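You operate a simulated robot arm through the tools that you are given. There is no shell and no other tool.

Carry out the task below with a simulated robot arm. There is one attempt and no reset: what you move stays moved.

## Task
Put things in order on the yard table top. At the end: the white shaker (marked "SALT") from the yard table top stands where the red cup stood; the red food tin from the yard table top stands where the cream soap bar stood; the red cup from the yard table top stands where the red food tin stood; the beige soil press stands where the white shaker stood; the cream soap bar from the yard table top stands on top of the brown brick (carton); whatever was shut is shut again. Leave all else as you found it, and nothing knocked over.

The check looks at the end state, three seconds after you hand in, the way a careful person would. Anything else that was tipped, shoved, dropped, spilled or broken makes it a failure.

## Robot
A 6-joint arm with a two-finger parallel gripper, fixed in place. Base frame: the origin is at the foot of the arm, x ahead of it, y to its left, z up; the work surface is at about z = 0. Lengths are in cm, angles in degrees, forces in N, time in s.
With the tool pointing down near the work surface it reaches from about 16 to 42 cm from the base axis. Its first joint turns from -66.0 to 66.0 degrees. Payload 1.57 kg.
Tool frame: the origin (TCP) lies between the finger pads and is the grasp point; the fingertips stand 3 cm ahead of it; z points along the fingers, y is the line along which they close. Largest opening 8 cm; finger width 1.7, thickness 1.2; the body of the gripper, 4 by 8.2 cm, starts 8 cm behind the TCP.
Orientation is that of the tool frame in the base frame, as [roll, pitch, yaw] about the fixed x, y, z axes, in that order (R = Rz(yaw) Ry(pitch) Rx(roll)). With the fingers straight down and closing along the base's y, the tool's x points along the base's -x, its y along +y and its z along -z.

## Interface
- The arm moves only by the tool step_arm. Its argument "plan" is a list of rows, each an object of numbers (a shift or turn left out is 0, a gripper value left out holds the last): "gripper": the opening in per cent of the stroke, from 0 (shut) to 100 (fully open); "tx", "ty", "tz": the shift along the tool's x, y, z in cm; "wx", "wy", "wz": the turn, a rotation vector about the tool's x, y, z in degrees. In form: [{"gripper": .., "tx": .., "ty": .., "tz": .., "wx": .., "wy": .., "wz": ..}, ...]. A call has 1 to 20 rows; each row shifts and turns the commanded pose from where the row before left it, along the tool's axes as they then stand. Each row takes 0.2 s and may step no farther than 5 cm and 8.6 degrees from the row before; otherwise, or with a gripper value out of range, the whole call is refused. Where a pose cannot be reached the arm comes as near as it can. A force on the tool above 40 N (or 10 N above the force at the start of the call, whichever is more), or a blocked arm, ends the call early, and 0.2 s more pass. The fingers move at their own pace (about 15.3 cm/s each) and stop on an object; they squeeze with about 34 N. The grip force told is the motor's: it shows also when the fingers shut on nothing. Time passes only in rows, and 0.2 s behind the last, so rows that do not move let the fingers close. It gives the time, the measured TCP pose, the force on the tool (base axes), the opening and the grip force at its end, in the units of the frame above (readings bear some noise), with the torque about the TCP (base axes, N m) and any sound that the robot's microphone picked up.
- Cameras (640 x 400 px; columns grow to the right, rows downward): "scene" is fixed at [5.79, -33.86, 41.65]; the picture's right is [0.71, -0.70, 0.00], its down [-0.46, -0.47, -0.75] and it looks along [0.53, 0.53, -0.66] (base axes); focal length 214 px, centre (320, 200). "wrist" rides on the gripper at [7.2, -0.6, -12.2] in the tool frame; the picture's right is [0.09, 1.00, 0.00], its down [-0.84, 0.08, -0.54] and it looks along [-0.54, 0.05, 0.84] (tool axes); focal length 238 px, centre (320, 200). There is no depth. A picture from a camera that has moved, and an enlarged one, comes with that camera's place and axes in the base frame and with its lens.
- capture(camera): a new picture of that camera. No time passes.
- enlarge(camera, box): a new picture of the part [left, top, right, bottom] of that camera's present view, enlarged. No time passes.
- sign_off(): hands the job in; it is judged then, once.

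Places have to be worked out from the pictures, the camera data and where the tool is seen. Open the gripper and draw the arm clear of the work before you hand the job in, unless the task says otherwise.

The tools are called after "Call:" by a JSON object that holds its "name" and its "arguments". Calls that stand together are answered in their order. step_arm: Moves the arm, as the interface text tells. Its arguments: {"type":"object","properties":{"plan":{"type":"array","items":{"type":"object","properties":{"gripper":{"type":"number"},"tx":{"type":"number"},"ty":{"type":"number"},"tz":{"type":"number"},"wx":{"type":"number"},"wy":{"type":"number"},"wz":{"type":"number"}}}}},"required":["plan"]} The other tools are called the same way: capture (camera) takes a picture; enlarge (camera, box) takes an enlarged picture of a part of a camera's view; sign_off () hands the job in.

At the start:

```text
clock: 0.0
position: [18.75, -13.17, 28.18]
tcp_rot: [-180.0, 0.0, 180.0]
force: [-0.1, 0.5, 0.3]
torque: [-0.05, -0.02, -0.02]
finger_gap: 8.0
grip_force: 0.1
```

scene: 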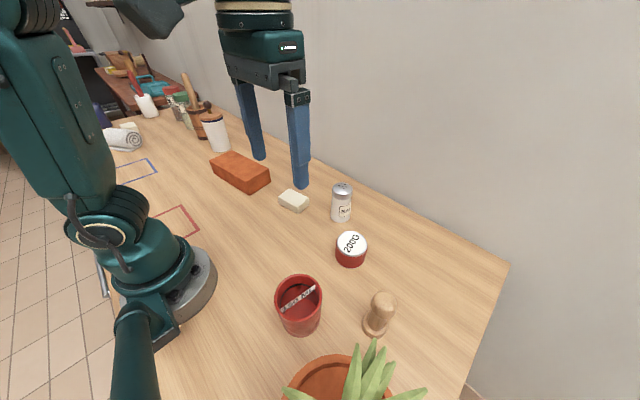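
wrist: 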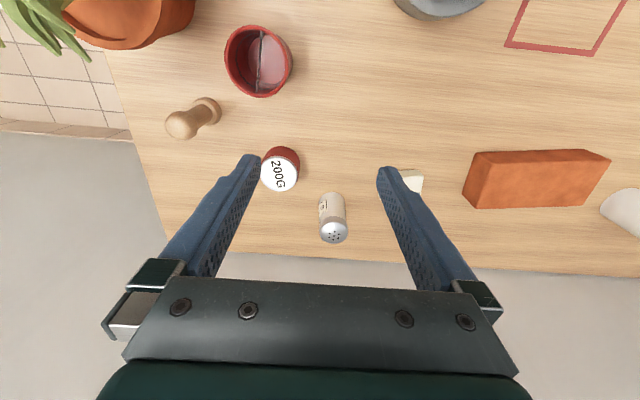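

I'll begin by looking closely at the scene to locate every object.

Call:
{"name": "enlarge", "arguments": {"camera": "scene", "box": [200, 140, 440, 290]}}

Call:
{"name": "enlarge", "arguments": {"camera": "scene", "box": [240, 250, 480, 400]}}

Call:
{"name": "enlarge", "arguments": {"camera": "scene", "box": [60, 40, 300, 190]}}

Call:
{"name": "enlarge", "arguments": {"camera": "wrist", "box": [140, 0, 460, 200]}}

Call:
{"name": "enlarge", "arguments": {"camera": "wrist", "box": [320, 80, 640, 280]}}

```text
2.67 times, centred on (320, 215) of scene
camera zoom: at [5.79, -33.86, 41.65], right [0.71, -0.7, 0.0], down [-0.46, -0.47, -0.75], along [0.53, 0.53, -0.66], focal length 572 px, centre (320, 160)
```

zoom: 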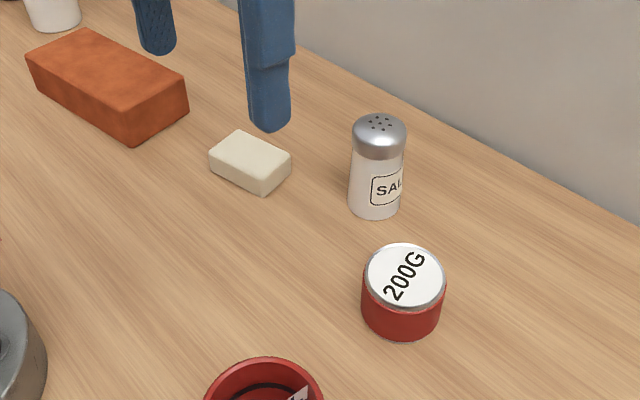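

```text
2.67 times, centred on (360, 325) of scene
camera zoom: at [5.79, -33.86, 41.65], right [0.71, -0.7, 0.0], down [-0.46, -0.47, -0.75], along [0.53, 0.53, -0.66], focal length 572 px, centre (213, -133)
```

zoom: 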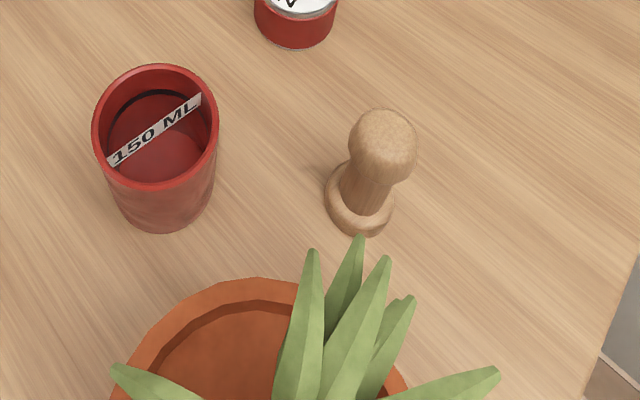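

```text
2.67 times, centred on (180, 115) of scene
camera zoom: at [5.79, -33.86, 41.65], right [0.71, -0.7, 0.0], down [-0.46, -0.47, -0.75], along [0.53, 0.53, -0.66], focal length 572 px, centre (693, 427)
```

zoom: 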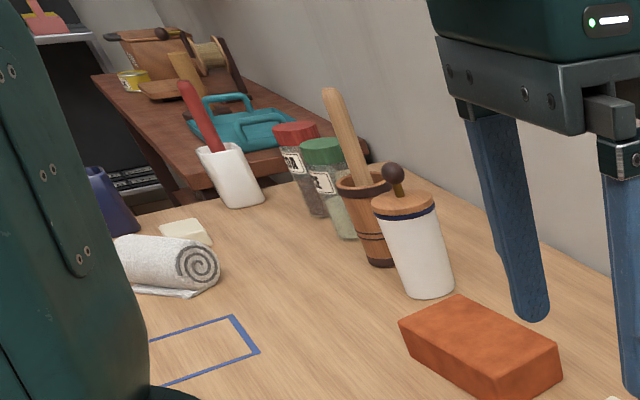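

```text
2.00 times, centred on (300, 100) of wrist
camera zoom: at [11.57, -13.85, 40.43], right [-0.09, 1.0, 0.0], down [0.84, 0.08, 0.54], along [0.54, 0.05, -0.84], focal length 477 px, centre (360, 400)
```

zoom: 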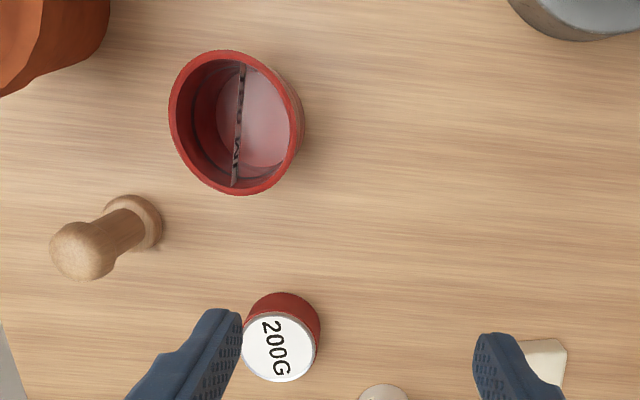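

```text
2.00 times, centred on (480, 180) of wrist
camera zoom: at [11.57, -13.85, 40.43], right [-0.09, 1.0, 0.0], down [0.84, 0.08, 0.54], along [0.54, 0.05, -0.84], focal length 477 px, centre (0, 240)
```

zoom: 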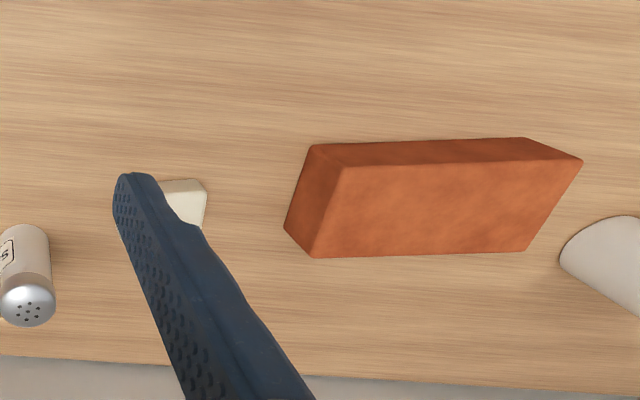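

Positions estimated from the scene view are soap (32.7, 4.4), salt (37.9, -9.2), tin (30.4, -18.6), cup (13.7, -21.2) and press (22.4, -30.9), with the brick centred near (28, 27). I'll do the soap first, so I'm moving high above it and turning the gripper to close across its short side.

Call:
{"name": "step_arm", "arguments": {"plan": [{"tx": -2.33, "ty": 2.93, "tz": 1.03, "gripper": 100}, {"tx": -2.33, "ty": 2.93, "tz": 1.03}, {"tx": -2.33, "ty": 2.93, "tz": 1.03}, {"tx": -2.33, "ty": 2.93, "tz": 1.03}, {"tx": -2.33, "ty": 2.93, "tz": 1.03}, {"tx": -2.35, "ty": 2.92, "tz": 1.03}, {"wz": 7.9}, {"wz": 7.9}, {"wz": 7.9}, {"wz": 7.9}, {"wz": 7.9}, {"wz": 7.9}, {"wz": 7.9}, {"wz": 7.9}, {"wz": 7.9}, {"wz": 7.9}, {}]}}

Call:
{"name": "capture", "arguments": {"camera": "wrist"}}

Call:
{"name": "capture", "arguments": {"camera": "scene"}}

```text
clock: 3.6
position: [32.75, 4.45, 22.08]
tcp_rot: [180.0, 0.0, 100.8]
force: [0.0, 0.4, -0.3]
torque: [0.03, 0.01, 0.01]
finger_gap: 7.99
grip_force: 0.0
```

```text
taken
camera wrist: at [30.79, 11.31, 34.25], right [0.96, 0.28, 0.0], down [0.23, -0.81, 0.54], along [0.15, -0.52, -0.84], focal length 238 px, centre (320, 200)
```

wrist: 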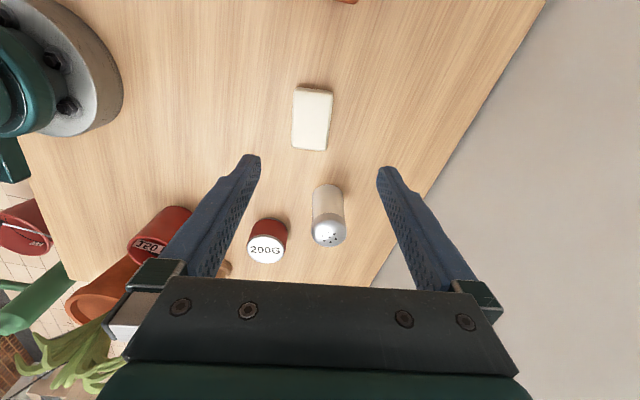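

```text
taken
```

scene: 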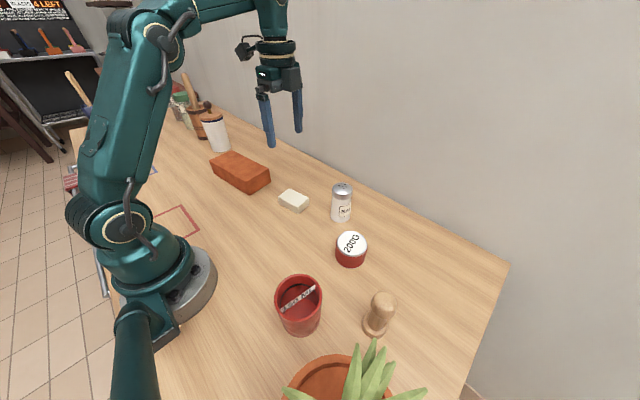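

The arm hovers over the soap and it's clearly visible. I'm enlarging the wrist view to measure the soap's position and angle precisely.

Call:
{"name": "enlarge", "arguments": {"camera": "wrist", "box": [240, 60, 400, 160]}}

Call:
{"name": "enlarge", "arguments": {"camera": "wrist", "box": [200, 150, 400, 275]}}

Call:
{"name": "enlarge", "arguments": {"camera": "scene", "box": [200, 110, 360, 210]}}

```text
4.00 times, centred on (320, 110) of wrist
camera zoom: at [30.79, 11.31, 34.25], right [0.96, 0.28, 0.0], down [0.23, -0.81, 0.54], along [0.15, -0.52, -0.84], focal length 953 px, centre (320, 560)
```

zoom: 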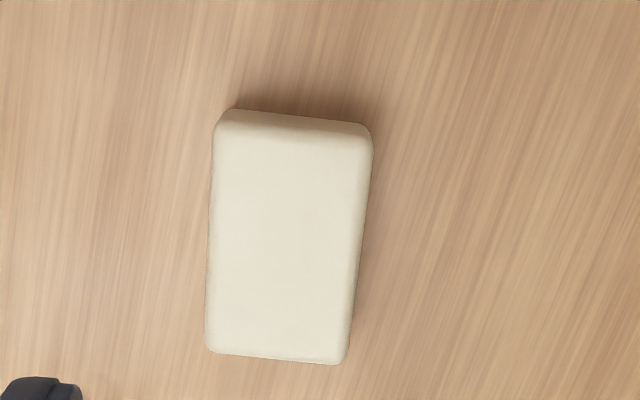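

```text
3.20 times, centred on (300, 212) of wrist
camera zoom: at [30.79, 11.31, 34.25], right [0.96, 0.28, 0.0], down [0.23, -0.81, 0.54], along [0.15, -0.52, -0.84], focal length 763 px, centre (384, 160)
```

zoom: 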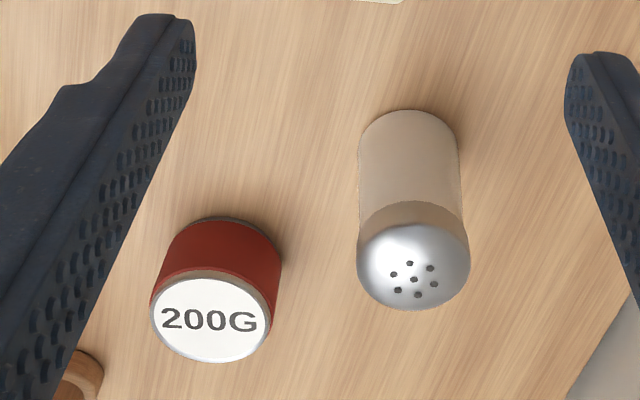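

```text
4.00 times, centred on (280, 160) of scene
camera zoom: at [5.79, -33.86, 41.65], right [0.71, -0.7, 0.0], down [-0.46, -0.47, -0.75], along [0.53, 0.53, -0.66], focal length 858 px, centre (480, 360)
```

zoom: 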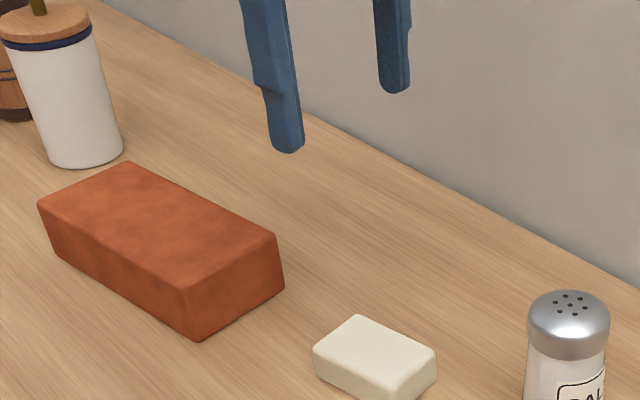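

The wrist view puts the soap centre near (31.95, 3.0) with a yaw of about 11°, and the gripper already matches that yaw. I'm shifting over it and lowering to about z=10 to check again.

Call:
{"name": "step_arm", "arguments": {"plan": [{"tx": -1.27, "ty": -1.06}, {"tz": 3}, {"tz": 3}, {"tz": 3}, {"tz": 3}, {}]}}

Call:
{"name": "capture", "arguments": {"camera": "wrist"}}

Call:
{"name": "enlarge", "arguments": {"camera": "scene", "box": [200, 110, 360, 210]}}

```text
clock: 5.0
position: [32.08, 2.96, 10.08]
tcp_rot: [180.0, -0.1, 101.0]
force: [-0.7, 0.1, 0.1]
torque: [-0.01, -0.02, 0.03]
finger_gap: 8.0
grip_force: 0.1
```

```text
taken
camera wrist: at [30.02, 9.87, 22.3], right [0.96, 0.28, 0.0], down [0.23, -0.81, 0.54], along [0.15, -0.52, -0.84], focal length 238 px, centre (320, 200)
```

wrist: 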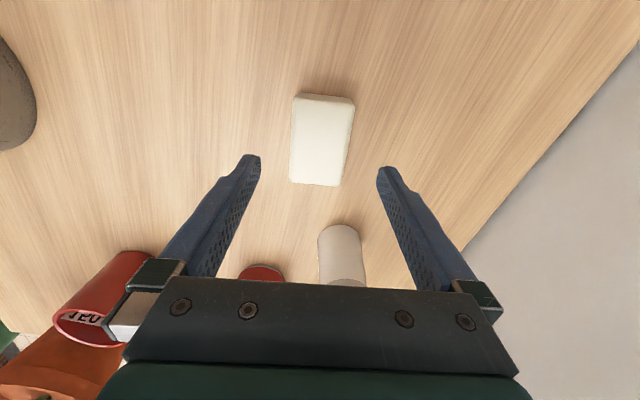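

```text
4.00 times, centred on (280, 160) of scene
camera zoom: at [5.79, -33.86, 41.65], right [0.71, -0.7, 0.0], down [-0.46, -0.47, -0.75], along [0.53, 0.53, -0.66], focal length 858 px, centre (480, 360)
```

zoom: 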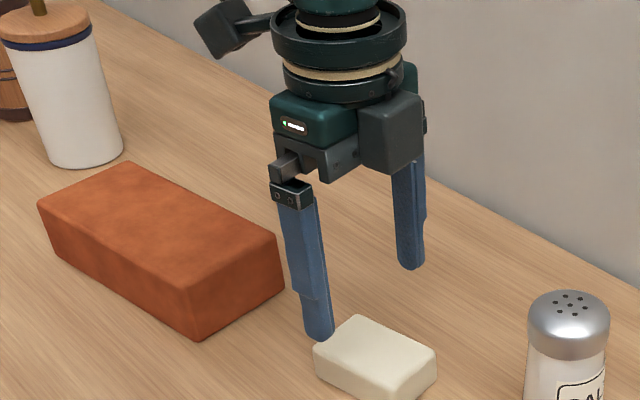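

The soap is nearly centred under the gripper. I'm enlarging to fine-tune before going down.

Call:
{"name": "enlarge", "arguments": {"camera": "wrist", "box": [240, 80, 400, 180]}}

Call:
{"name": "enlarge", "arguments": {"camera": "wrist", "box": [240, 100, 400, 200]}}

```text
4.00 times, centred on (320, 130) of wrist
camera zoom: at [30.02, 9.87, 22.3], right [0.96, 0.28, 0.0], down [0.23, -0.81, 0.54], along [0.15, -0.52, -0.84], focal length 953 px, centre (320, 480)
```

zoom: 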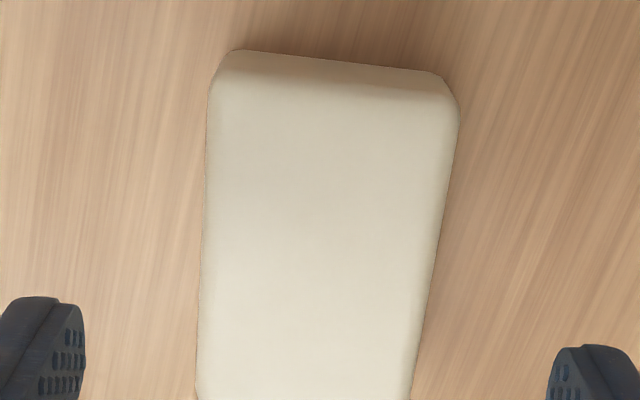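

```text
4.00 times, centred on (320, 150) of wrist
camera zoom: at [30.02, 9.87, 22.3], right [0.96, 0.28, 0.0], down [0.23, -0.81, 0.54], along [0.15, -0.52, -0.84], focal length 953 px, centre (320, 400)
```

zoom: 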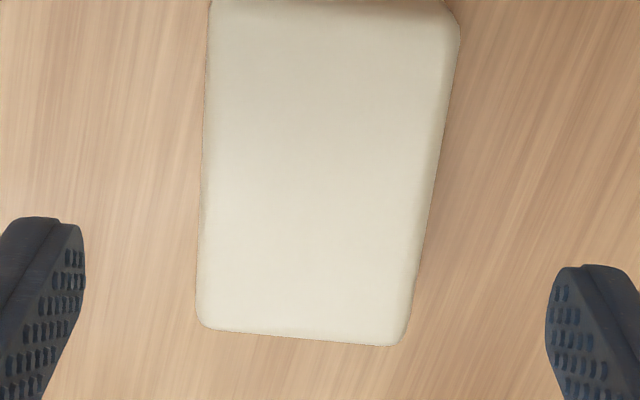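

The soap is centred to within about 0.2 cm. I'm descending around it and slowing near the table.

Call:
{"name": "step_arm", "arguments": {"plan": [{"tx": 0.15, "tz": 2}, {"tz": 2}, {"tz": 1}, {"tz": 0.5}, {"tz": 0.3}, {}]}}

Call:
{"name": "enlarge", "arguments": {"camera": "scene", "box": [220, 130, 380, 230]}}

Call:
{"name": "capture", "arguments": {"camera": "wrist"}}

```text
clock: 6.4
position: [31.95, 3.09, 4.38]
tcp_rot: [-180.0, 0.0, 100.9]
force: [-0.3, 0.6, -0.1]
torque: [-0.02, -0.05, 0.0]
finger_gap: 8.01
grip_force: 0.0
```

```text
4.00 times, centred on (300, 180) of scene
camera zoom: at [5.79, -33.86, 41.65], right [0.71, -0.7, 0.0], down [-0.46, -0.47, -0.75], along [0.53, 0.53, -0.66], focal length 858 px, centre (400, 280)
```

zoom: 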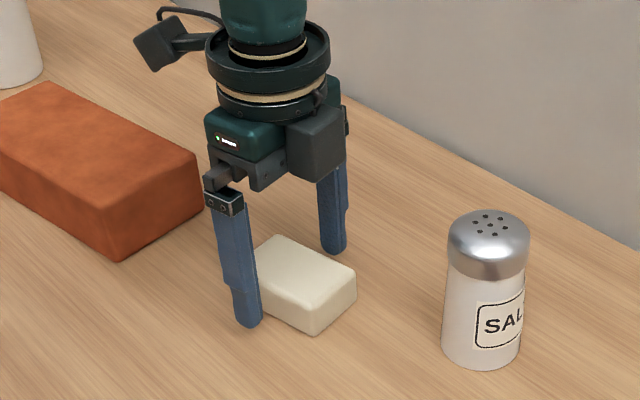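

```text
taken
camera wrist: at [29.97, 10.0, 16.47], right [0.96, 0.28, 0.0], down [0.23, -0.81, 0.54], along [0.15, -0.52, -0.84], focal length 238 px, centre (320, 200)
```

wrist: 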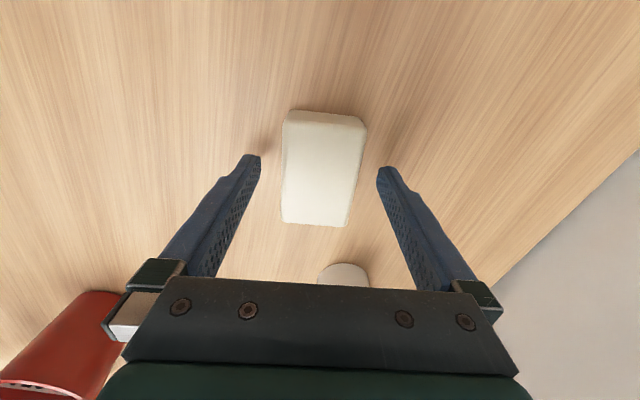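

The fingers straddle the soap cleanly with no contact force. I'm lowering a little more in small steps and then closing.

Call:
{"name": "step_arm", "arguments": {"plan": [{"tz": 0.3}, {"tz": 0.3}, {"tz": 0.2}, {}]}}

```text
clock: 7.4
position: [31.86, 3.09, 3.54]
tcp_rot: [-180.0, -0.1, 101.0]
force: [-0.3, 0.5, 0.2]
torque: [-0.03, 0.0, 0.03]
finger_gap: 8.01
grip_force: 0.0
```

There's no contact and the tips are about 0.5 cm above z=0. I'm closing on the soap.

Call:
{"name": "step_arm", "arguments": {"plan": [{"gripper": 0}, {"gripper": 0}, {"gripper": 0}, {"gripper": 0}]}}

Call:
{"name": "capture", "arguments": {"camera": "wrist"}}

Call:
{"name": "enlarge", "arguments": {"camera": "scene", "box": [220, 130, 380, 230]}}

```text
clock: 8.4
position: [32.06, 3.12, 3.49]
tcp_rot: [179.9, 0.1, 101.0]
force: [1.0, -0.1, -0.3]
torque: [-0.03, 0.01, 0.01]
finger_gap: 4.94
grip_force: 34.6
```

```text
taken
camera wrist: at [29.95, 10.01, 15.67], right [0.96, 0.28, 0.0], down [0.23, -0.81, 0.54], along [0.15, -0.52, -0.84], focal length 238 px, centre (320, 200)
```

wrist: 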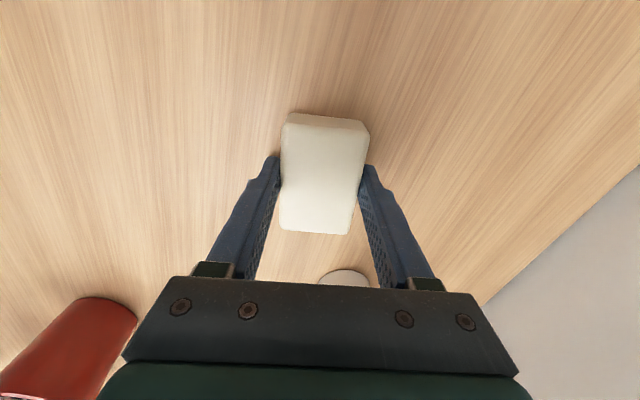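

```text
4.00 times, centred on (300, 180) of scene
camera zoom: at [5.79, -33.86, 41.65], right [0.71, -0.7, 0.0], down [-0.46, -0.47, -0.75], along [0.53, 0.53, -0.66], focal length 858 px, centre (400, 280)
```

zoom: 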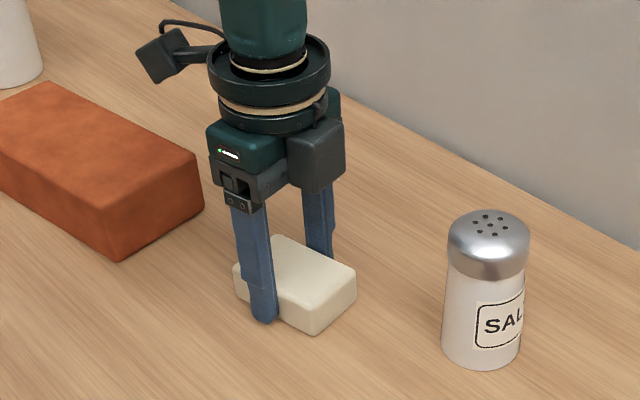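

The soap is gripped with a gap of 4.94 and is centred on the TCP at about (31.9, 3.1). I'm lifting it and carrying it high over the brick.

Call:
{"name": "step_arm", "arguments": {"plan": [{"tz": -0.5}, {"tz": -1.5}, {"tz": -2.5}, {"tz": -3}, {"tz": -3}, {"tz": -3}, {"tz": -2.5}, {"tx": 2.36, "ty": 0.03}, {"tx": 2.36, "ty": 0.03}, {"tx": 2.36, "ty": 0.03}, {"tx": 2.36, "ty": 0.03}, {"tx": 2.36, "ty": 0.03}, {"tx": 2.36, "ty": 0.03}, {"tx": 2.36, "ty": 0.03}, {"tx": 2.36, "ty": 0.03}, {"tx": 2.36, "ty": 0.03}, {"tx": 1.5, "ty": 0.03}, {}]}}

Call:
{"name": "capture", "arguments": {"camera": "wrist"}}

Call:
{"name": "capture", "arguments": {"camera": "scene"}}

```text
clock: 12.2
position: [27.43, 25.18, 19.13]
tcp_rot: [180.0, 0.1, 101.0]
force: [-0.2, -0.4, -1.1]
torque: [0.02, -0.04, -0.02]
finger_gap: 4.92
grip_force: 33.8
out of reach, approached as far as the arm can: row 17
```

```text
taken
camera wrist: at [25.56, 32.02, 31.32], right [0.96, 0.28, 0.0], down [0.23, -0.81, 0.54], along [0.15, -0.52, -0.84], focal length 238 px, centre (320, 200)
```

wrist: 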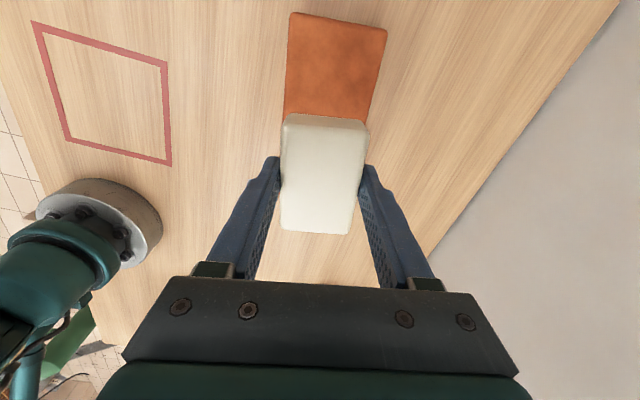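

```text
taken
```

scene: 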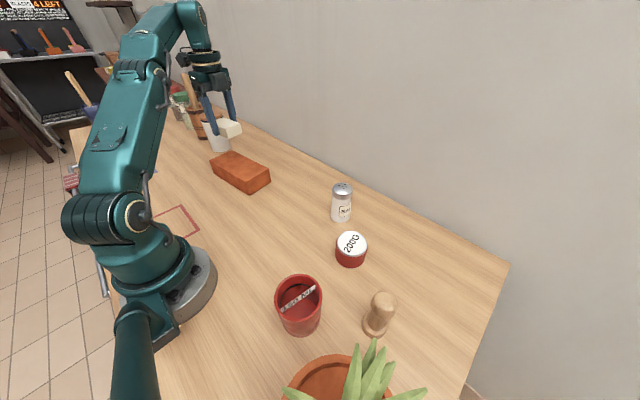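

The brick's far edge is near y≈34 and its front edge near y≈16, so the soap is close to over its centre. I'm lowering to about z=13 for a closer check of the alignment.

Call:
{"name": "step_arm", "arguments": {"plan": [{"tz": 2}, {"tz": 2}, {"tz": 2}, {}]}}

Call:
{"name": "capture", "arguments": {"camera": "wrist"}}

Call:
{"name": "enlarge", "arguments": {"camera": "scene", "box": [160, 90, 320, 190]}}

```text
clock: 13.2
position: [27.54, 25.12, 13.07]
tcp_rot: [-180.0, 0.0, 101.0]
force: [0.0, 0.2, -1.4]
torque: [-0.01, 0.01, 0.01]
finger_gap: 4.92
grip_force: 35.1
```

```text
taken
camera wrist: at [25.49, 32.03, 25.35], right [0.96, 0.28, 0.0], down [0.23, -0.81, 0.54], along [0.15, -0.52, -0.84], focal length 238 px, centre (320, 200)
```

wrist: 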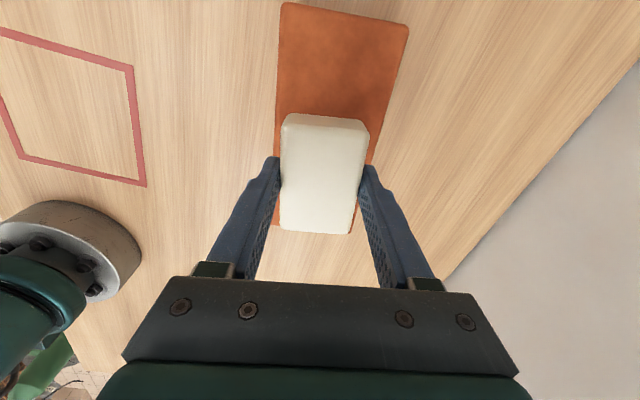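

```text
4.00 times, centred on (240, 140) of scene
camera zoom: at [5.79, -33.86, 41.65], right [0.71, -0.7, 0.0], down [-0.46, -0.47, -0.75], along [0.53, 0.53, -0.66], focal length 858 px, centre (640, 440)
```

zoom: 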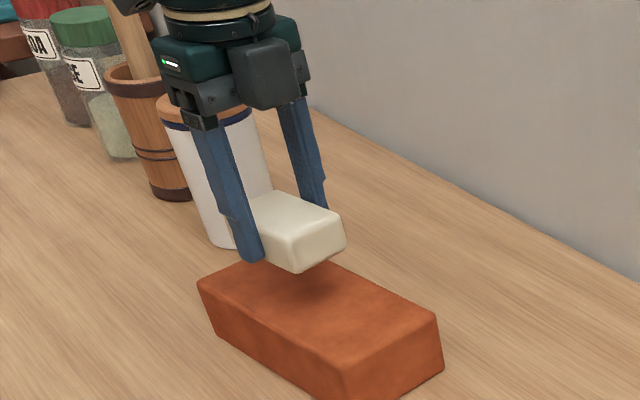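

The brick top is centred at about (28.0, 25.2) with its top near z≈5.8. I'm nudging 0.5 cm sideways and lowering toward contact.

Call:
{"name": "step_arm", "arguments": {"plan": [{"ty": 0.5, "wz": 2.5}, {"tz": 1.5}, {"tz": 1.0}, {"tz": 0.4}, {"tz": 0.2}, {}]}}

Call:
{"name": "enlarge", "arguments": {"camera": "scene", "box": [160, 90, 320, 190]}}

Call:
{"name": "capture", "arguments": {"camera": "wrist"}}

```text
clock: 14.6
position: [28.07, 25.24, 10.03]
tcp_rot: [-180.0, 0.0, 98.6]
force: [1.2, 1.0, -0.4]
torque: [-0.02, 0.02, 0.01]
finger_gap: 4.89
grip_force: 34.3
```

```text
4.00 times, centred on (240, 140) of scene
camera zoom: at [5.79, -33.86, 41.65], right [0.71, -0.7, 0.0], down [-0.46, -0.47, -0.75], along [0.53, 0.53, -0.66], focal length 858 px, centre (640, 440)
```

zoom: 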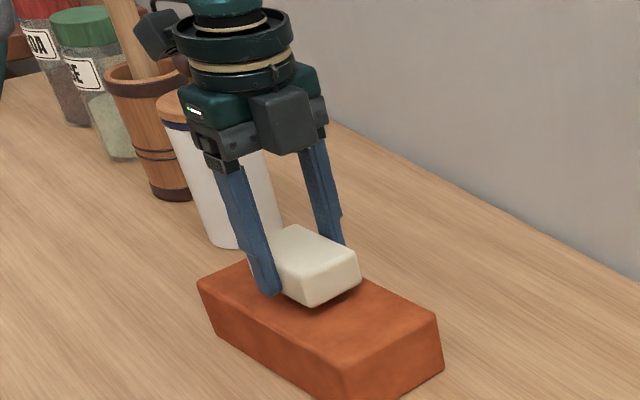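

```text
taken
camera wrist: at [26.35, 32.17, 22.27], right [0.97, 0.24, 0.0], down [0.2, -0.82, 0.54], along [0.13, -0.53, -0.84], focal length 238 px, centre (320, 200)
```

wrist: 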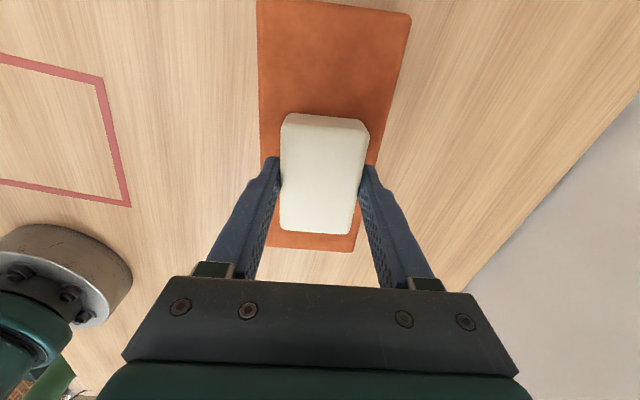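

The soap hovers just above the brick, well centred. I'm lowering in small steps and watching the vertical force.

Call:
{"name": "step_arm", "arguments": {"plan": [{"tz": 0.2}, {"tz": 0.2}, {}]}}

```text
clock: 15.4
position: [27.92, 25.24, 9.67]
tcp_rot: [179.9, 0.1, 98.6]
force: [0.2, -1.6, -0.7]
torque: [0.03, -0.05, -0.04]
finger_gap: 4.89
grip_force: 34.2
```

No contact has registered yet, so I'll keep lowering slowly.

Call:
{"name": "step_arm", "arguments": {"plan": [{"tz": 0.15}, {"tz": 0.15}, {}]}}

Call:
{"name": "enlarge", "arguments": {"camera": "scene", "box": [200, 125, 280, 175]}}

```text
clock: 16.2
position: [28.09, 25.29, 9.42]
tcp_rot: [180.0, 0.0, 98.4]
force: [0.4, 0.3, -0.5]
torque: [0.02, -0.03, -0.01]
finger_gap: 4.93
grip_force: 33.9
```

```text
8.00 times, centred on (240, 150) of scene
camera zoom: at [5.79, -33.86, 41.65], right [0.71, -0.7, 0.0], down [-0.46, -0.47, -0.75], along [0.53, 0.53, -0.66], focal length 1716 px, centre (960, 600)
```

zoom: 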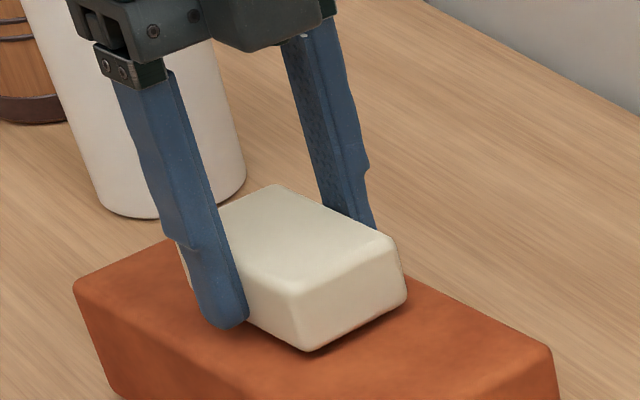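

It's almost touching, with only a thin shadow left. I'm lowering a bit more.

Call:
{"name": "step_arm", "arguments": {"plan": [{"tz": 0.12}, {"tz": 0.12}, {}]}}

```text
clock: 17.0
position: [28.04, 25.21, 9.13]
tcp_rot: [-180.0, 0.0, 98.4]
force: [0.4, 0.0, -0.5]
torque: [0.02, 0.01, 0.0]
finger_gap: 4.93
grip_force: 34.7
```

There's still no reaction force, so I'm continuing down in small steps.

Call:
{"name": "step_arm", "arguments": {"plan": [{"tz": 0.12}, {"tz": 0.12}, {}]}}

Call:
{"name": "enlarge", "arguments": {"camera": "scene", "box": [200, 125, 280, 175]}}

```text
clock: 17.8
position: [27.97, 25.21, 8.94]
tcp_rot: [-179.9, 0.0, 98.5]
force: [-2.5, -1.0, 9.5]
torque: [-0.09, 0.15, -0.04]
finger_gap: 4.93
grip_force: 34.3
```

```text
8.00 times, centred on (240, 150) of scene
camera zoom: at [5.79, -33.86, 41.64], right [0.71, -0.7, 0.0], down [-0.46, -0.47, -0.75], along [0.53, 0.53, -0.66], focal length 1716 px, centre (960, 600)
```

zoom: 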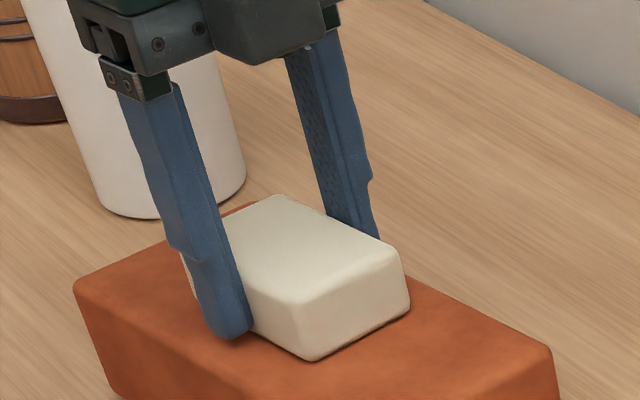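

The soap is resting on the brick with 9.5 N of contact. I'm easing up slightly, opening and withdrawing straight up.

Call:
{"name": "step_arm", "arguments": {"plan": [{"tz": -0.08}, {"gripper": 75}, {"gripper": 90}, {}, {"tz": -0.5}, {"tz": -1.5}, {"tz": -2.5}, {"tz": -3}, {"tz": -3}, {"tz": -1}, {}]}}

Call:
{"name": "capture", "arguments": {"camera": "wrist"}}

Call:
{"name": "capture", "arguments": {"camera": "scene"}}

```text
clock: 20.2
position: [27.69, 24.96, 19.28]
tcp_rot: [-180.0, 0.1, 98.4]
force: [-0.5, 0.6, 0.1]
torque: [0.02, 0.02, 0.02]
finger_gap: 7.18
grip_force: 0.1
out of reach, approached as far as the arm can: row 9, 10
```

```text
taken
camera wrist: at [26.05, 31.89, 31.49], right [0.97, 0.24, 0.0], down [0.2, -0.82, 0.54], along [0.13, -0.53, -0.84], focal length 238 px, centre (320, 200)
```

wrist: 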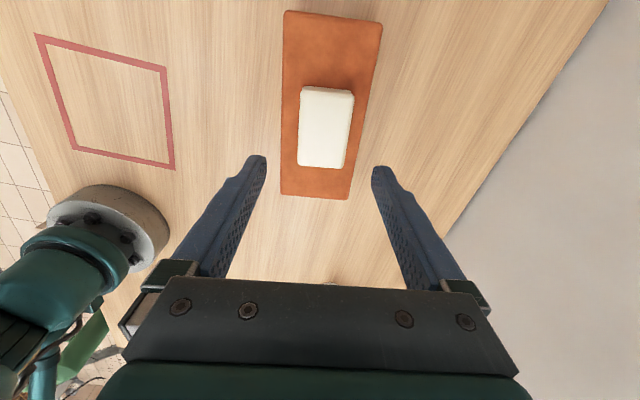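

```text
taken
```

scene: 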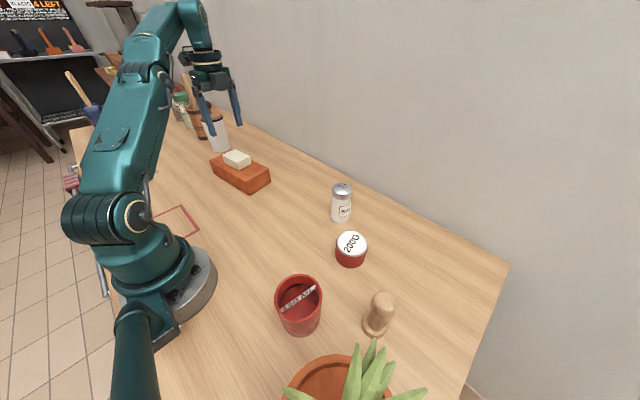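

The soap sits neatly on the brick. Next is the tin: I'm travelling high to above its location at about (29.9, -18.9) and turning back to base-aligned closing.

Call:
{"name": "step_arm", "arguments": {"plan": [{"tx": -3.64, "ty": -0.35, "gripper": 100}, {"tx": -3.64, "ty": -0.35}, {"tx": -3.64, "ty": -0.35}, {"tx": -3.64, "ty": -0.35}, {"tx": -3.64, "ty": -0.35}, {"tx": -3.64, "ty": -0.35}, {"tx": -3.64, "ty": -0.35}, {"tx": -3.64, "ty": -0.35}, {"tx": -3.64, "ty": -0.35}, {"tx": -3.64, "ty": -0.35}, {"tx": -3.64, "ty": -0.35}, {"tx": -3.64, "ty": -0.35}, {"wz": -8.16}, {"wz": -8.16}, {"wz": -8.16}, {"wz": -8.16}, {"wz": -8.16}, {"wz": -8.16}, {"wz": -8.16}]}}

Call:
{"name": "step_arm", "arguments": {"plan": [{"wz": -8.16}, {"wz": -8.16}, {"wz": -8.16}, {}]}}

Call:
{"name": "capture", "arguments": {"camera": "wrist"}}

Call:
{"name": "capture", "arguments": {"camera": "scene"}}

```text
clock: 24.2
position: [30.04, -18.95, 19.17]
tcp_rot: [180.0, 0.0, 155.7]
force: [-0.5, -0.3, 1.0]
torque: [0.01, -0.01, 0.01]
finger_gap: 7.99
grip_force: 0.1
```

```text
clock: 25.2
position: [30.07, -18.86, 19.29]
tcp_rot: [180.0, 0.0, -179.7]
force: [0.0, -0.3, 0.6]
torque: [-0.02, -0.02, -0.03]
finger_gap: 7.98
grip_force: 0.2
```

```text
taken
camera wrist: at [22.9, -19.61, 31.46], right [-0.1, 1.0, 0.0], down [0.84, 0.08, 0.54], along [0.54, 0.05, -0.84], focal length 238 px, centre (320, 200)
```

wrist: 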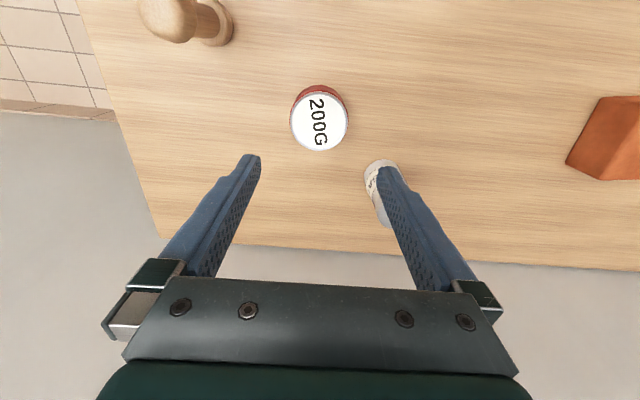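

```text
taken
```

scene: 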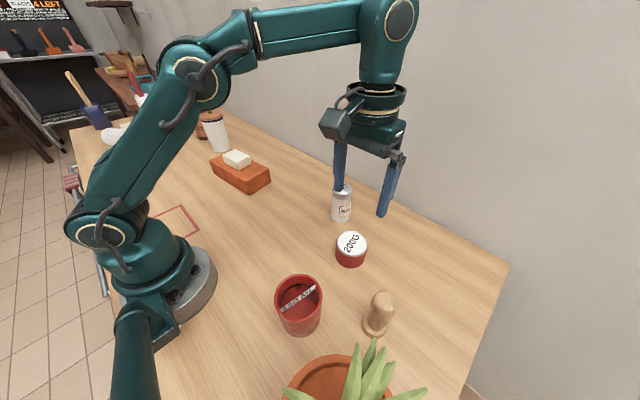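

The tin sits almost exactly below the gripper. I'm enlarging for precision.

Call:
{"name": "enlarge", "arguments": {"camera": "wrist", "box": [240, 70, 400, 170]}}

```text
4.00 times, centred on (320, 120) of wrist
camera zoom: at [22.9, -19.61, 31.46], right [-0.1, 1.0, 0.0], down [0.84, 0.08, 0.54], along [0.54, 0.05, -0.84], focal length 953 px, centre (320, 520)
```

zoom: 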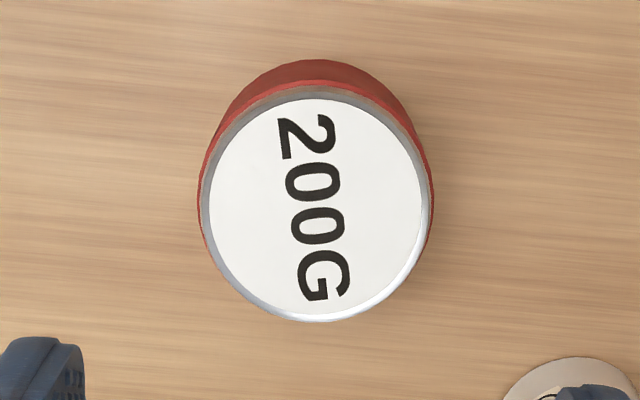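

The tin centre is at about (29.8, -19.07) with a 6.5 cm diameter. I'm shifting 0.3 cm and descending partway to re-verify the clearance.

Call:
{"name": "step_arm", "arguments": {"plan": [{"tx": 0.3, "ty": -0.1, "tz": 2}, {"tz": 3}, {"tz": 3}, {"tz": 2.2}, {}]}}

Call:
{"name": "capture", "arguments": {"camera": "wrist"}}

Call:
{"name": "enlarge", "arguments": {"camera": "scene", "box": [280, 180, 440, 280]}}

```text
clock: 26.4
position: [29.91, -19.03, 8.98]
tcp_rot: [180.0, 0.0, -179.9]
force: [0.8, -0.9, -0.5]
torque: [0.03, -0.04, -0.02]
finger_gap: 8.0
grip_force: 0.0
```

```text
taken
camera wrist: at [22.61, -19.76, 21.28], right [-0.09, 1.0, 0.0], down [0.84, 0.08, 0.54], along [0.54, 0.05, -0.84], focal length 238 px, centre (320, 200)
```

wrist: 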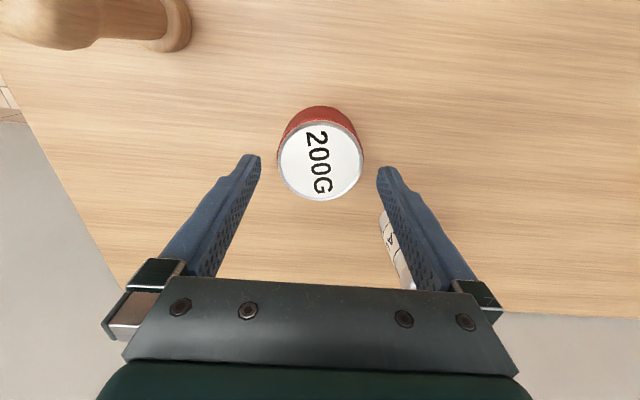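

```text
4.00 times, centred on (360, 230) of scene
camera zoom: at [5.79, -33.86, 41.65], right [0.71, -0.7, 0.0], down [-0.46, -0.47, -0.75], along [0.53, 0.53, -0.66], focal length 858 px, centre (160, 80)
```

zoom: 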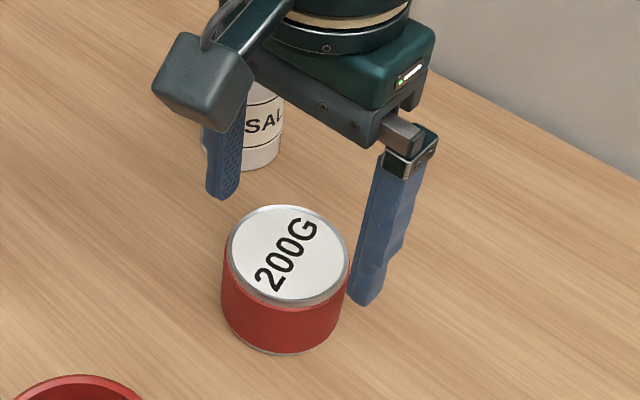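

The lid is centred between the fingers at column ~320. I'm descending to grip height and closing.

Call:
{"name": "step_arm", "arguments": {"plan": [{"tz": 1.5}, {"tz": 1.5}, {"tz": 1.2}, {"tz": 0.8}, {"tz": 0.3}, {}]}}

Call:
{"name": "capture", "arguments": {"camera": "wrist"}}

```text
clock: 27.8
position: [29.77, -18.99, 3.67]
tcp_rot: [180.0, 0.0, -179.9]
force: [0.4, -0.2, 0.1]
torque: [-0.01, 0.02, -0.01]
finger_gap: 7.97
grip_force: 0.1
```

```text
taken
camera wrist: at [22.61, -19.69, 15.95], right [-0.09, 1.0, 0.0], down [0.84, 0.08, 0.54], along [0.54, 0.05, -0.84], focal length 238 px, centre (320, 200)
```

wrist: 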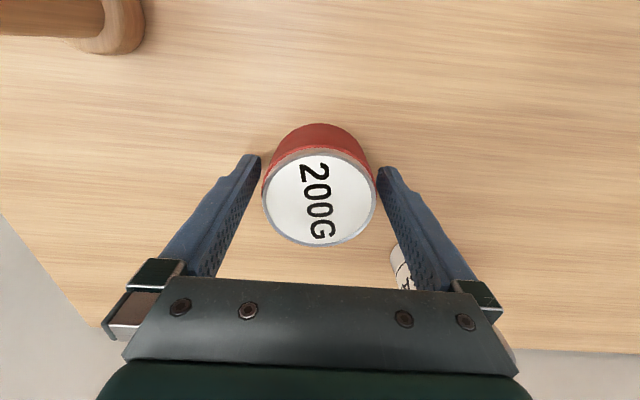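

The tin is centred between the fingers, so I'm closing the gripper.

Call:
{"name": "step_arm", "arguments": {"plan": [{"gripper": 0}, {"gripper": 0}, {"gripper": 0}, {"gripper": 0}]}}

```text
clock: 28.8
position: [29.82, -18.91, 3.75]
tcp_rot: [-180.0, 0.0, -179.9]
force: [0.1, 0.4, -0.5]
torque: [0.0, 0.05, -0.01]
finger_gap: 6.43
grip_force: 34.7
```

The tin is gripped at 6.43 cm. I'm lifting it clear and carrying it to the soap's former spot at (31.9, 3.1).

Call:
{"name": "step_arm", "arguments": {"plan": [{"tz": -0.5}, {"tz": -1.5}, {"tz": -2.5}, {"tz": -3}, {"tz": -3}, {"tz": -2.5}, {"tx": -0.233, "ty": 2.456}, {"tx": -0.233, "ty": 2.456}, {"tx": -0.233, "ty": 2.456}, {"tx": -0.233, "ty": 2.456}, {"tx": -0.233, "ty": 2.456}, {"tx": -0.233, "ty": 2.456}, {"tx": -0.233, "ty": 2.456}, {"tx": -0.233, "ty": 2.456}, {"tx": -0.233, "ty": 2.456}, {}]}}

Call:
{"name": "capture", "arguments": {"camera": "wrist"}}

Call:
{"name": "capture", "arguments": {"camera": "scene"}}

```text
clock: 32.2
position: [31.94, 3.14, 16.76]
tcp_rot: [179.9, 0.1, 179.9]
force: [-1.3, 0.6, -1.9]
torque: [0.03, 0.02, 0.0]
finger_gap: 6.44
grip_force: 34.2
```

```text
taken
camera wrist: at [24.64, 2.51, 28.9], right [-0.09, 1.0, 0.0], down [0.84, 0.08, 0.54], along [0.54, 0.05, -0.84], focal length 238 px, centre (320, 200)
```

wrist: 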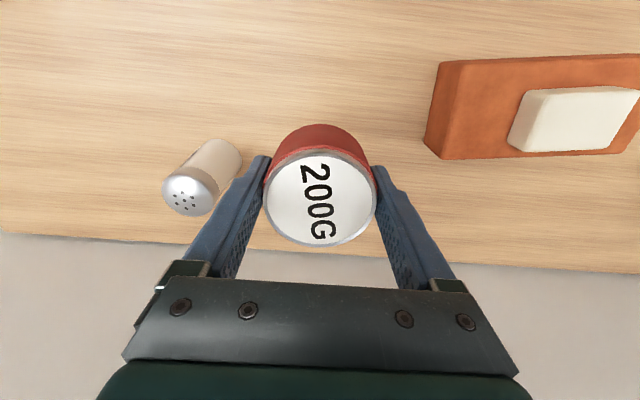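

```text
taken
```

scene: 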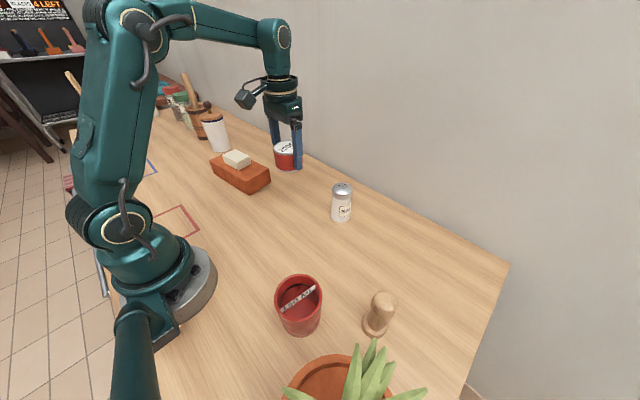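

The tin is over the soap's old place and the path is clear. I'm lowering.

Call:
{"name": "step_arm", "arguments": {"plan": [{"tz": 3}, {"tz": 3}, {"tz": 3}, {"tz": 2}, {"tz": 1}, {"tz": 0.5}, {"tz": 0.2}, {}]}}

Call:
{"name": "enlarge", "arguments": {"camera": "scene", "box": [240, 130, 400, 230]}}

```text
clock: 34.0
position: [31.89, 3.25, 4.02]
tcp_rot: [-180.0, 0.0, -180.0]
force: [0.3, 0.4, -2.3]
torque: [-0.01, -0.04, 0.0]
finger_gap: 6.43
grip_force: 34.2
```

```text
4.00 times, centred on (320, 180) of scene
camera zoom: at [5.79, -33.86, 41.65], right [0.71, -0.7, 0.0], down [-0.46, -0.47, -0.75], along [0.53, 0.53, -0.66], focal length 858 px, centre (320, 280)
```

zoom: 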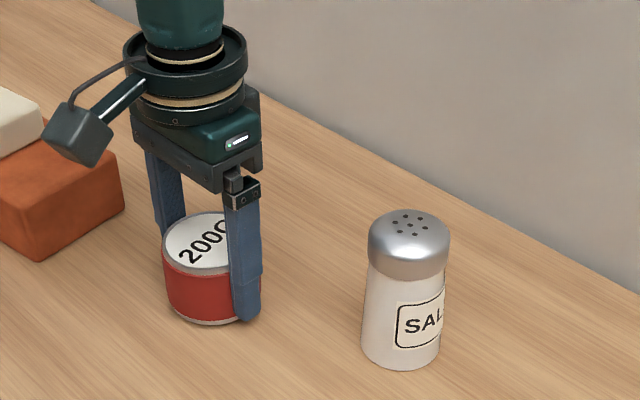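

The tin is a few millimetres above the surface, so I'm lowering gently until contact is felt.

Call:
{"name": "step_arm", "arguments": {"plan": [{"tz": 0.12}, {"tz": 0.12}, {"tz": 0.08}, {}]}}

```text
clock: 35.0
position: [31.86, 3.21, 3.81]
tcp_rot: [179.9, -0.1, -179.9]
force: [0.5, 0.5, -2.0]
torque: [-0.03, 0.01, -0.02]
finger_gap: 6.45
grip_force: 34.5
```

Call:
{"name": "step_arm", "arguments": {"plan": [{"tz": 0.08}, {"tz": 0.08}, {}]}}

```text
clock: 35.8
position: [31.98, 3.1, 3.66]
tcp_rot: [180.0, 0.1, -179.9]
force: [-5.8, -2.7, 23.7]
torque: [-0.03, 0.01, 0.15]
finger_gap: 6.47
grip_force: 33.9
```

Contact is firm at about 24 N. I'm easing up slightly, opening and rising straight up.

Call:
{"name": "step_arm", "arguments": {"plan": [{"tz": -0.1}, {"gripper": 90}, {"gripper": 100}, {}, {"tz": -0.5}, {"tz": -1.5}, {"tz": -2.5}, {"tz": -3}, {"tz": -3}, {"tz": -3}, {}]}}

Call:
{"name": "capture", "arguments": {"camera": "wrist"}}

Call:
{"name": "capture", "arguments": {"camera": "scene"}}

```text
clock: 38.2
position: [31.96, 3.26, 17.3]
tcp_rot: [-179.9, 0.0, -179.9]
force: [0.5, 0.3, 0.4]
torque: [0.02, -0.02, -0.03]
finger_gap: 8.0
grip_force: 0.0
```

```text
taken
camera wrist: at [24.73, 2.52, 29.45], right [-0.09, 1.0, 0.0], down [0.84, 0.08, 0.54], along [0.54, 0.05, -0.84], focal length 238 px, centre (320, 200)
```

wrist: 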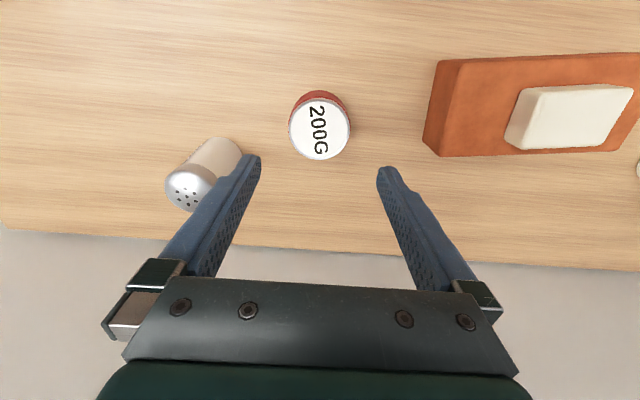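

```text
taken
```

scene: 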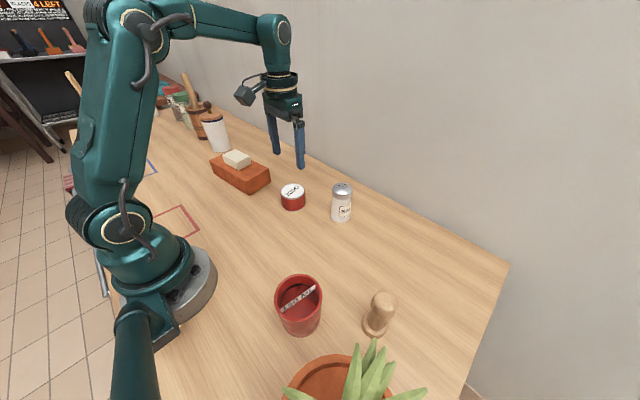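

The tin now stands at the soap's former spot. For the cup I want to close perpendicular to the direction of the flower pot, so I'm rotating here to yaw ≈70.7° and then travelling above the cup.

Call:
{"name": "step_arm", "arguments": {"plan": [{"tz": -2}, {"wz": 8.41}, {"wz": 8.41}, {"wz": 8.41}, {"wz": 8.41}, {"wz": 8.41}, {"wz": 8.41}, {"wz": 8.41}, {"wz": 8.41}, {"wz": 8.41}, {"wz": 8.41}, {"wz": 8.41}, {"wz": 8.41}, {"wz": 8.41}, {}]}}

Call:
{"name": "step_arm", "arguments": {"plan": [{"tx": -2.95, "ty": -0.926, "tz": -0.4}, {"tx": -2.95, "ty": -0.926, "tz": -0.4}, {"tx": -2.95, "ty": -0.926, "tz": -0.4}, {"tx": -2.95, "ty": -0.926, "tz": -0.4}, {"tx": -2.95, "ty": -0.926, "tz": -0.4}, {"tx": -2.95, "ty": -0.926, "tz": -0.4}, {"tx": -2.95, "ty": -0.926, "tz": -0.4}, {"tx": -2.95, "ty": -0.926, "tz": -0.4}, {"tx": -2.95, "ty": -0.926, "tz": -0.4}, {"tx": -2.95, "ty": -0.926, "tz": -0.4}, {}]}}

Call:
{"name": "capture", "arguments": {"camera": "wrist"}}

Call:
{"name": "capture", "arguments": {"camera": "scene"}}

```text
clock: 41.4
position: [31.75, 3.13, 19.18]
tcp_rot: [180.0, 0.0, 70.6]
force: [-0.3, 0.6, 0.0]
torque: [-0.01, -0.02, 0.0]
finger_gap: 8.0
grip_force: 0.1
```

```text
clock: 43.8
position: [13.36, -21.49, 23.14]
tcp_rot: [-179.9, 0.0, 70.7]
force: [0.5, -1.3, -0.6]
torque: [0.0, -0.03, 0.03]
finger_gap: 7.98
grip_force: 0.0
```

```text
taken
camera wrist: at [15.07, -14.62, 35.39], right [0.97, -0.24, 0.0], down [-0.2, -0.82, 0.54], along [-0.13, -0.53, -0.84], focal length 238 px, centre (320, 200)
```

wrist: 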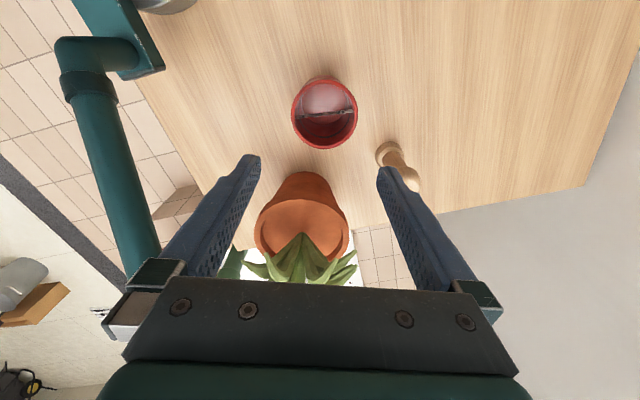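

```text
taken
```

scene: 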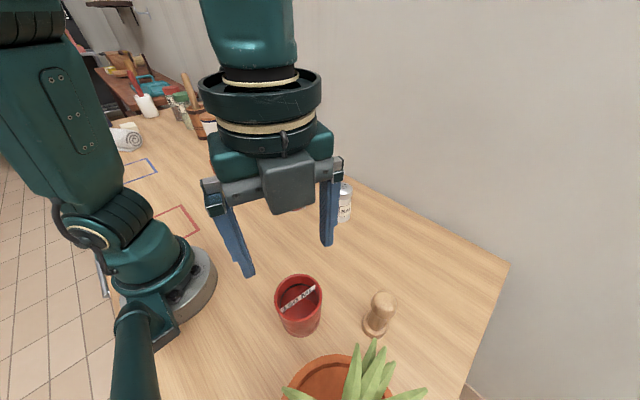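

I have a good overhead view of the cup, pot and press. I'm enlarging to measure them precisely.

Call:
{"name": "enlarge", "arguments": {"camera": "wrist", "box": [240, 60, 400, 160]}}

Call:
{"name": "enlarge", "arguments": {"camera": "wrist", "box": [220, 130, 460, 280]}}

Call:
{"name": "enlarge", "arguments": {"camera": "scene", "box": [240, 250, 400, 350]}}

```text
4.00 times, centred on (320, 110) of wrist
camera zoom: at [15.07, -14.62, 35.39], right [0.97, -0.24, 0.0], down [-0.2, -0.82, 0.54], along [-0.13, -0.53, -0.84], focal length 953 px, centre (320, 560)
```

zoom: 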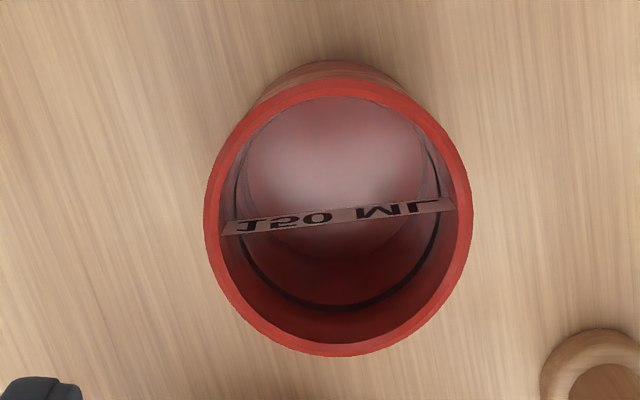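

```text
2.67 times, centred on (340, 205) of wrist
camera zoom: at [15.07, -14.62, 35.39], right [0.97, -0.24, 0.0], down [-0.2, -0.82, 0.54], along [-0.13, -0.53, -0.84], focal length 636 px, centre (267, 187)
```

zoom: 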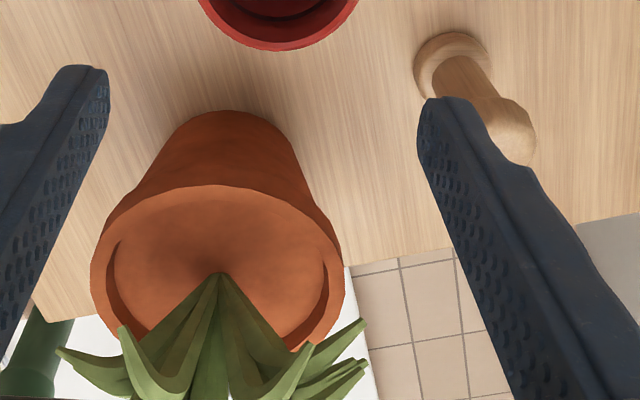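

```text
4.00 times, centred on (320, 300) of scene
camera zoom: at [5.79, -33.86, 41.65], right [0.71, -0.7, 0.0], down [-0.46, -0.47, -0.75], along [0.53, 0.53, -0.66], focal length 858 px, centre (320, -200)
```

zoom: 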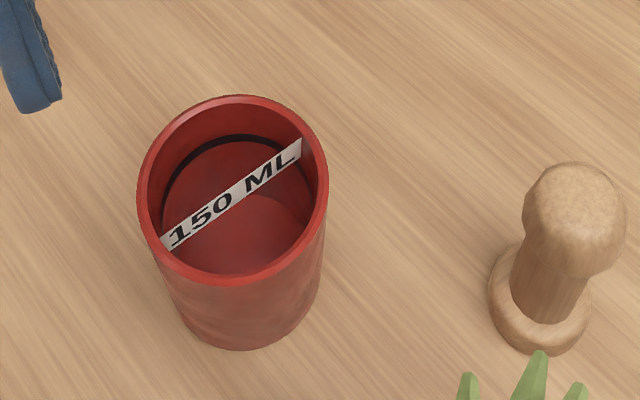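

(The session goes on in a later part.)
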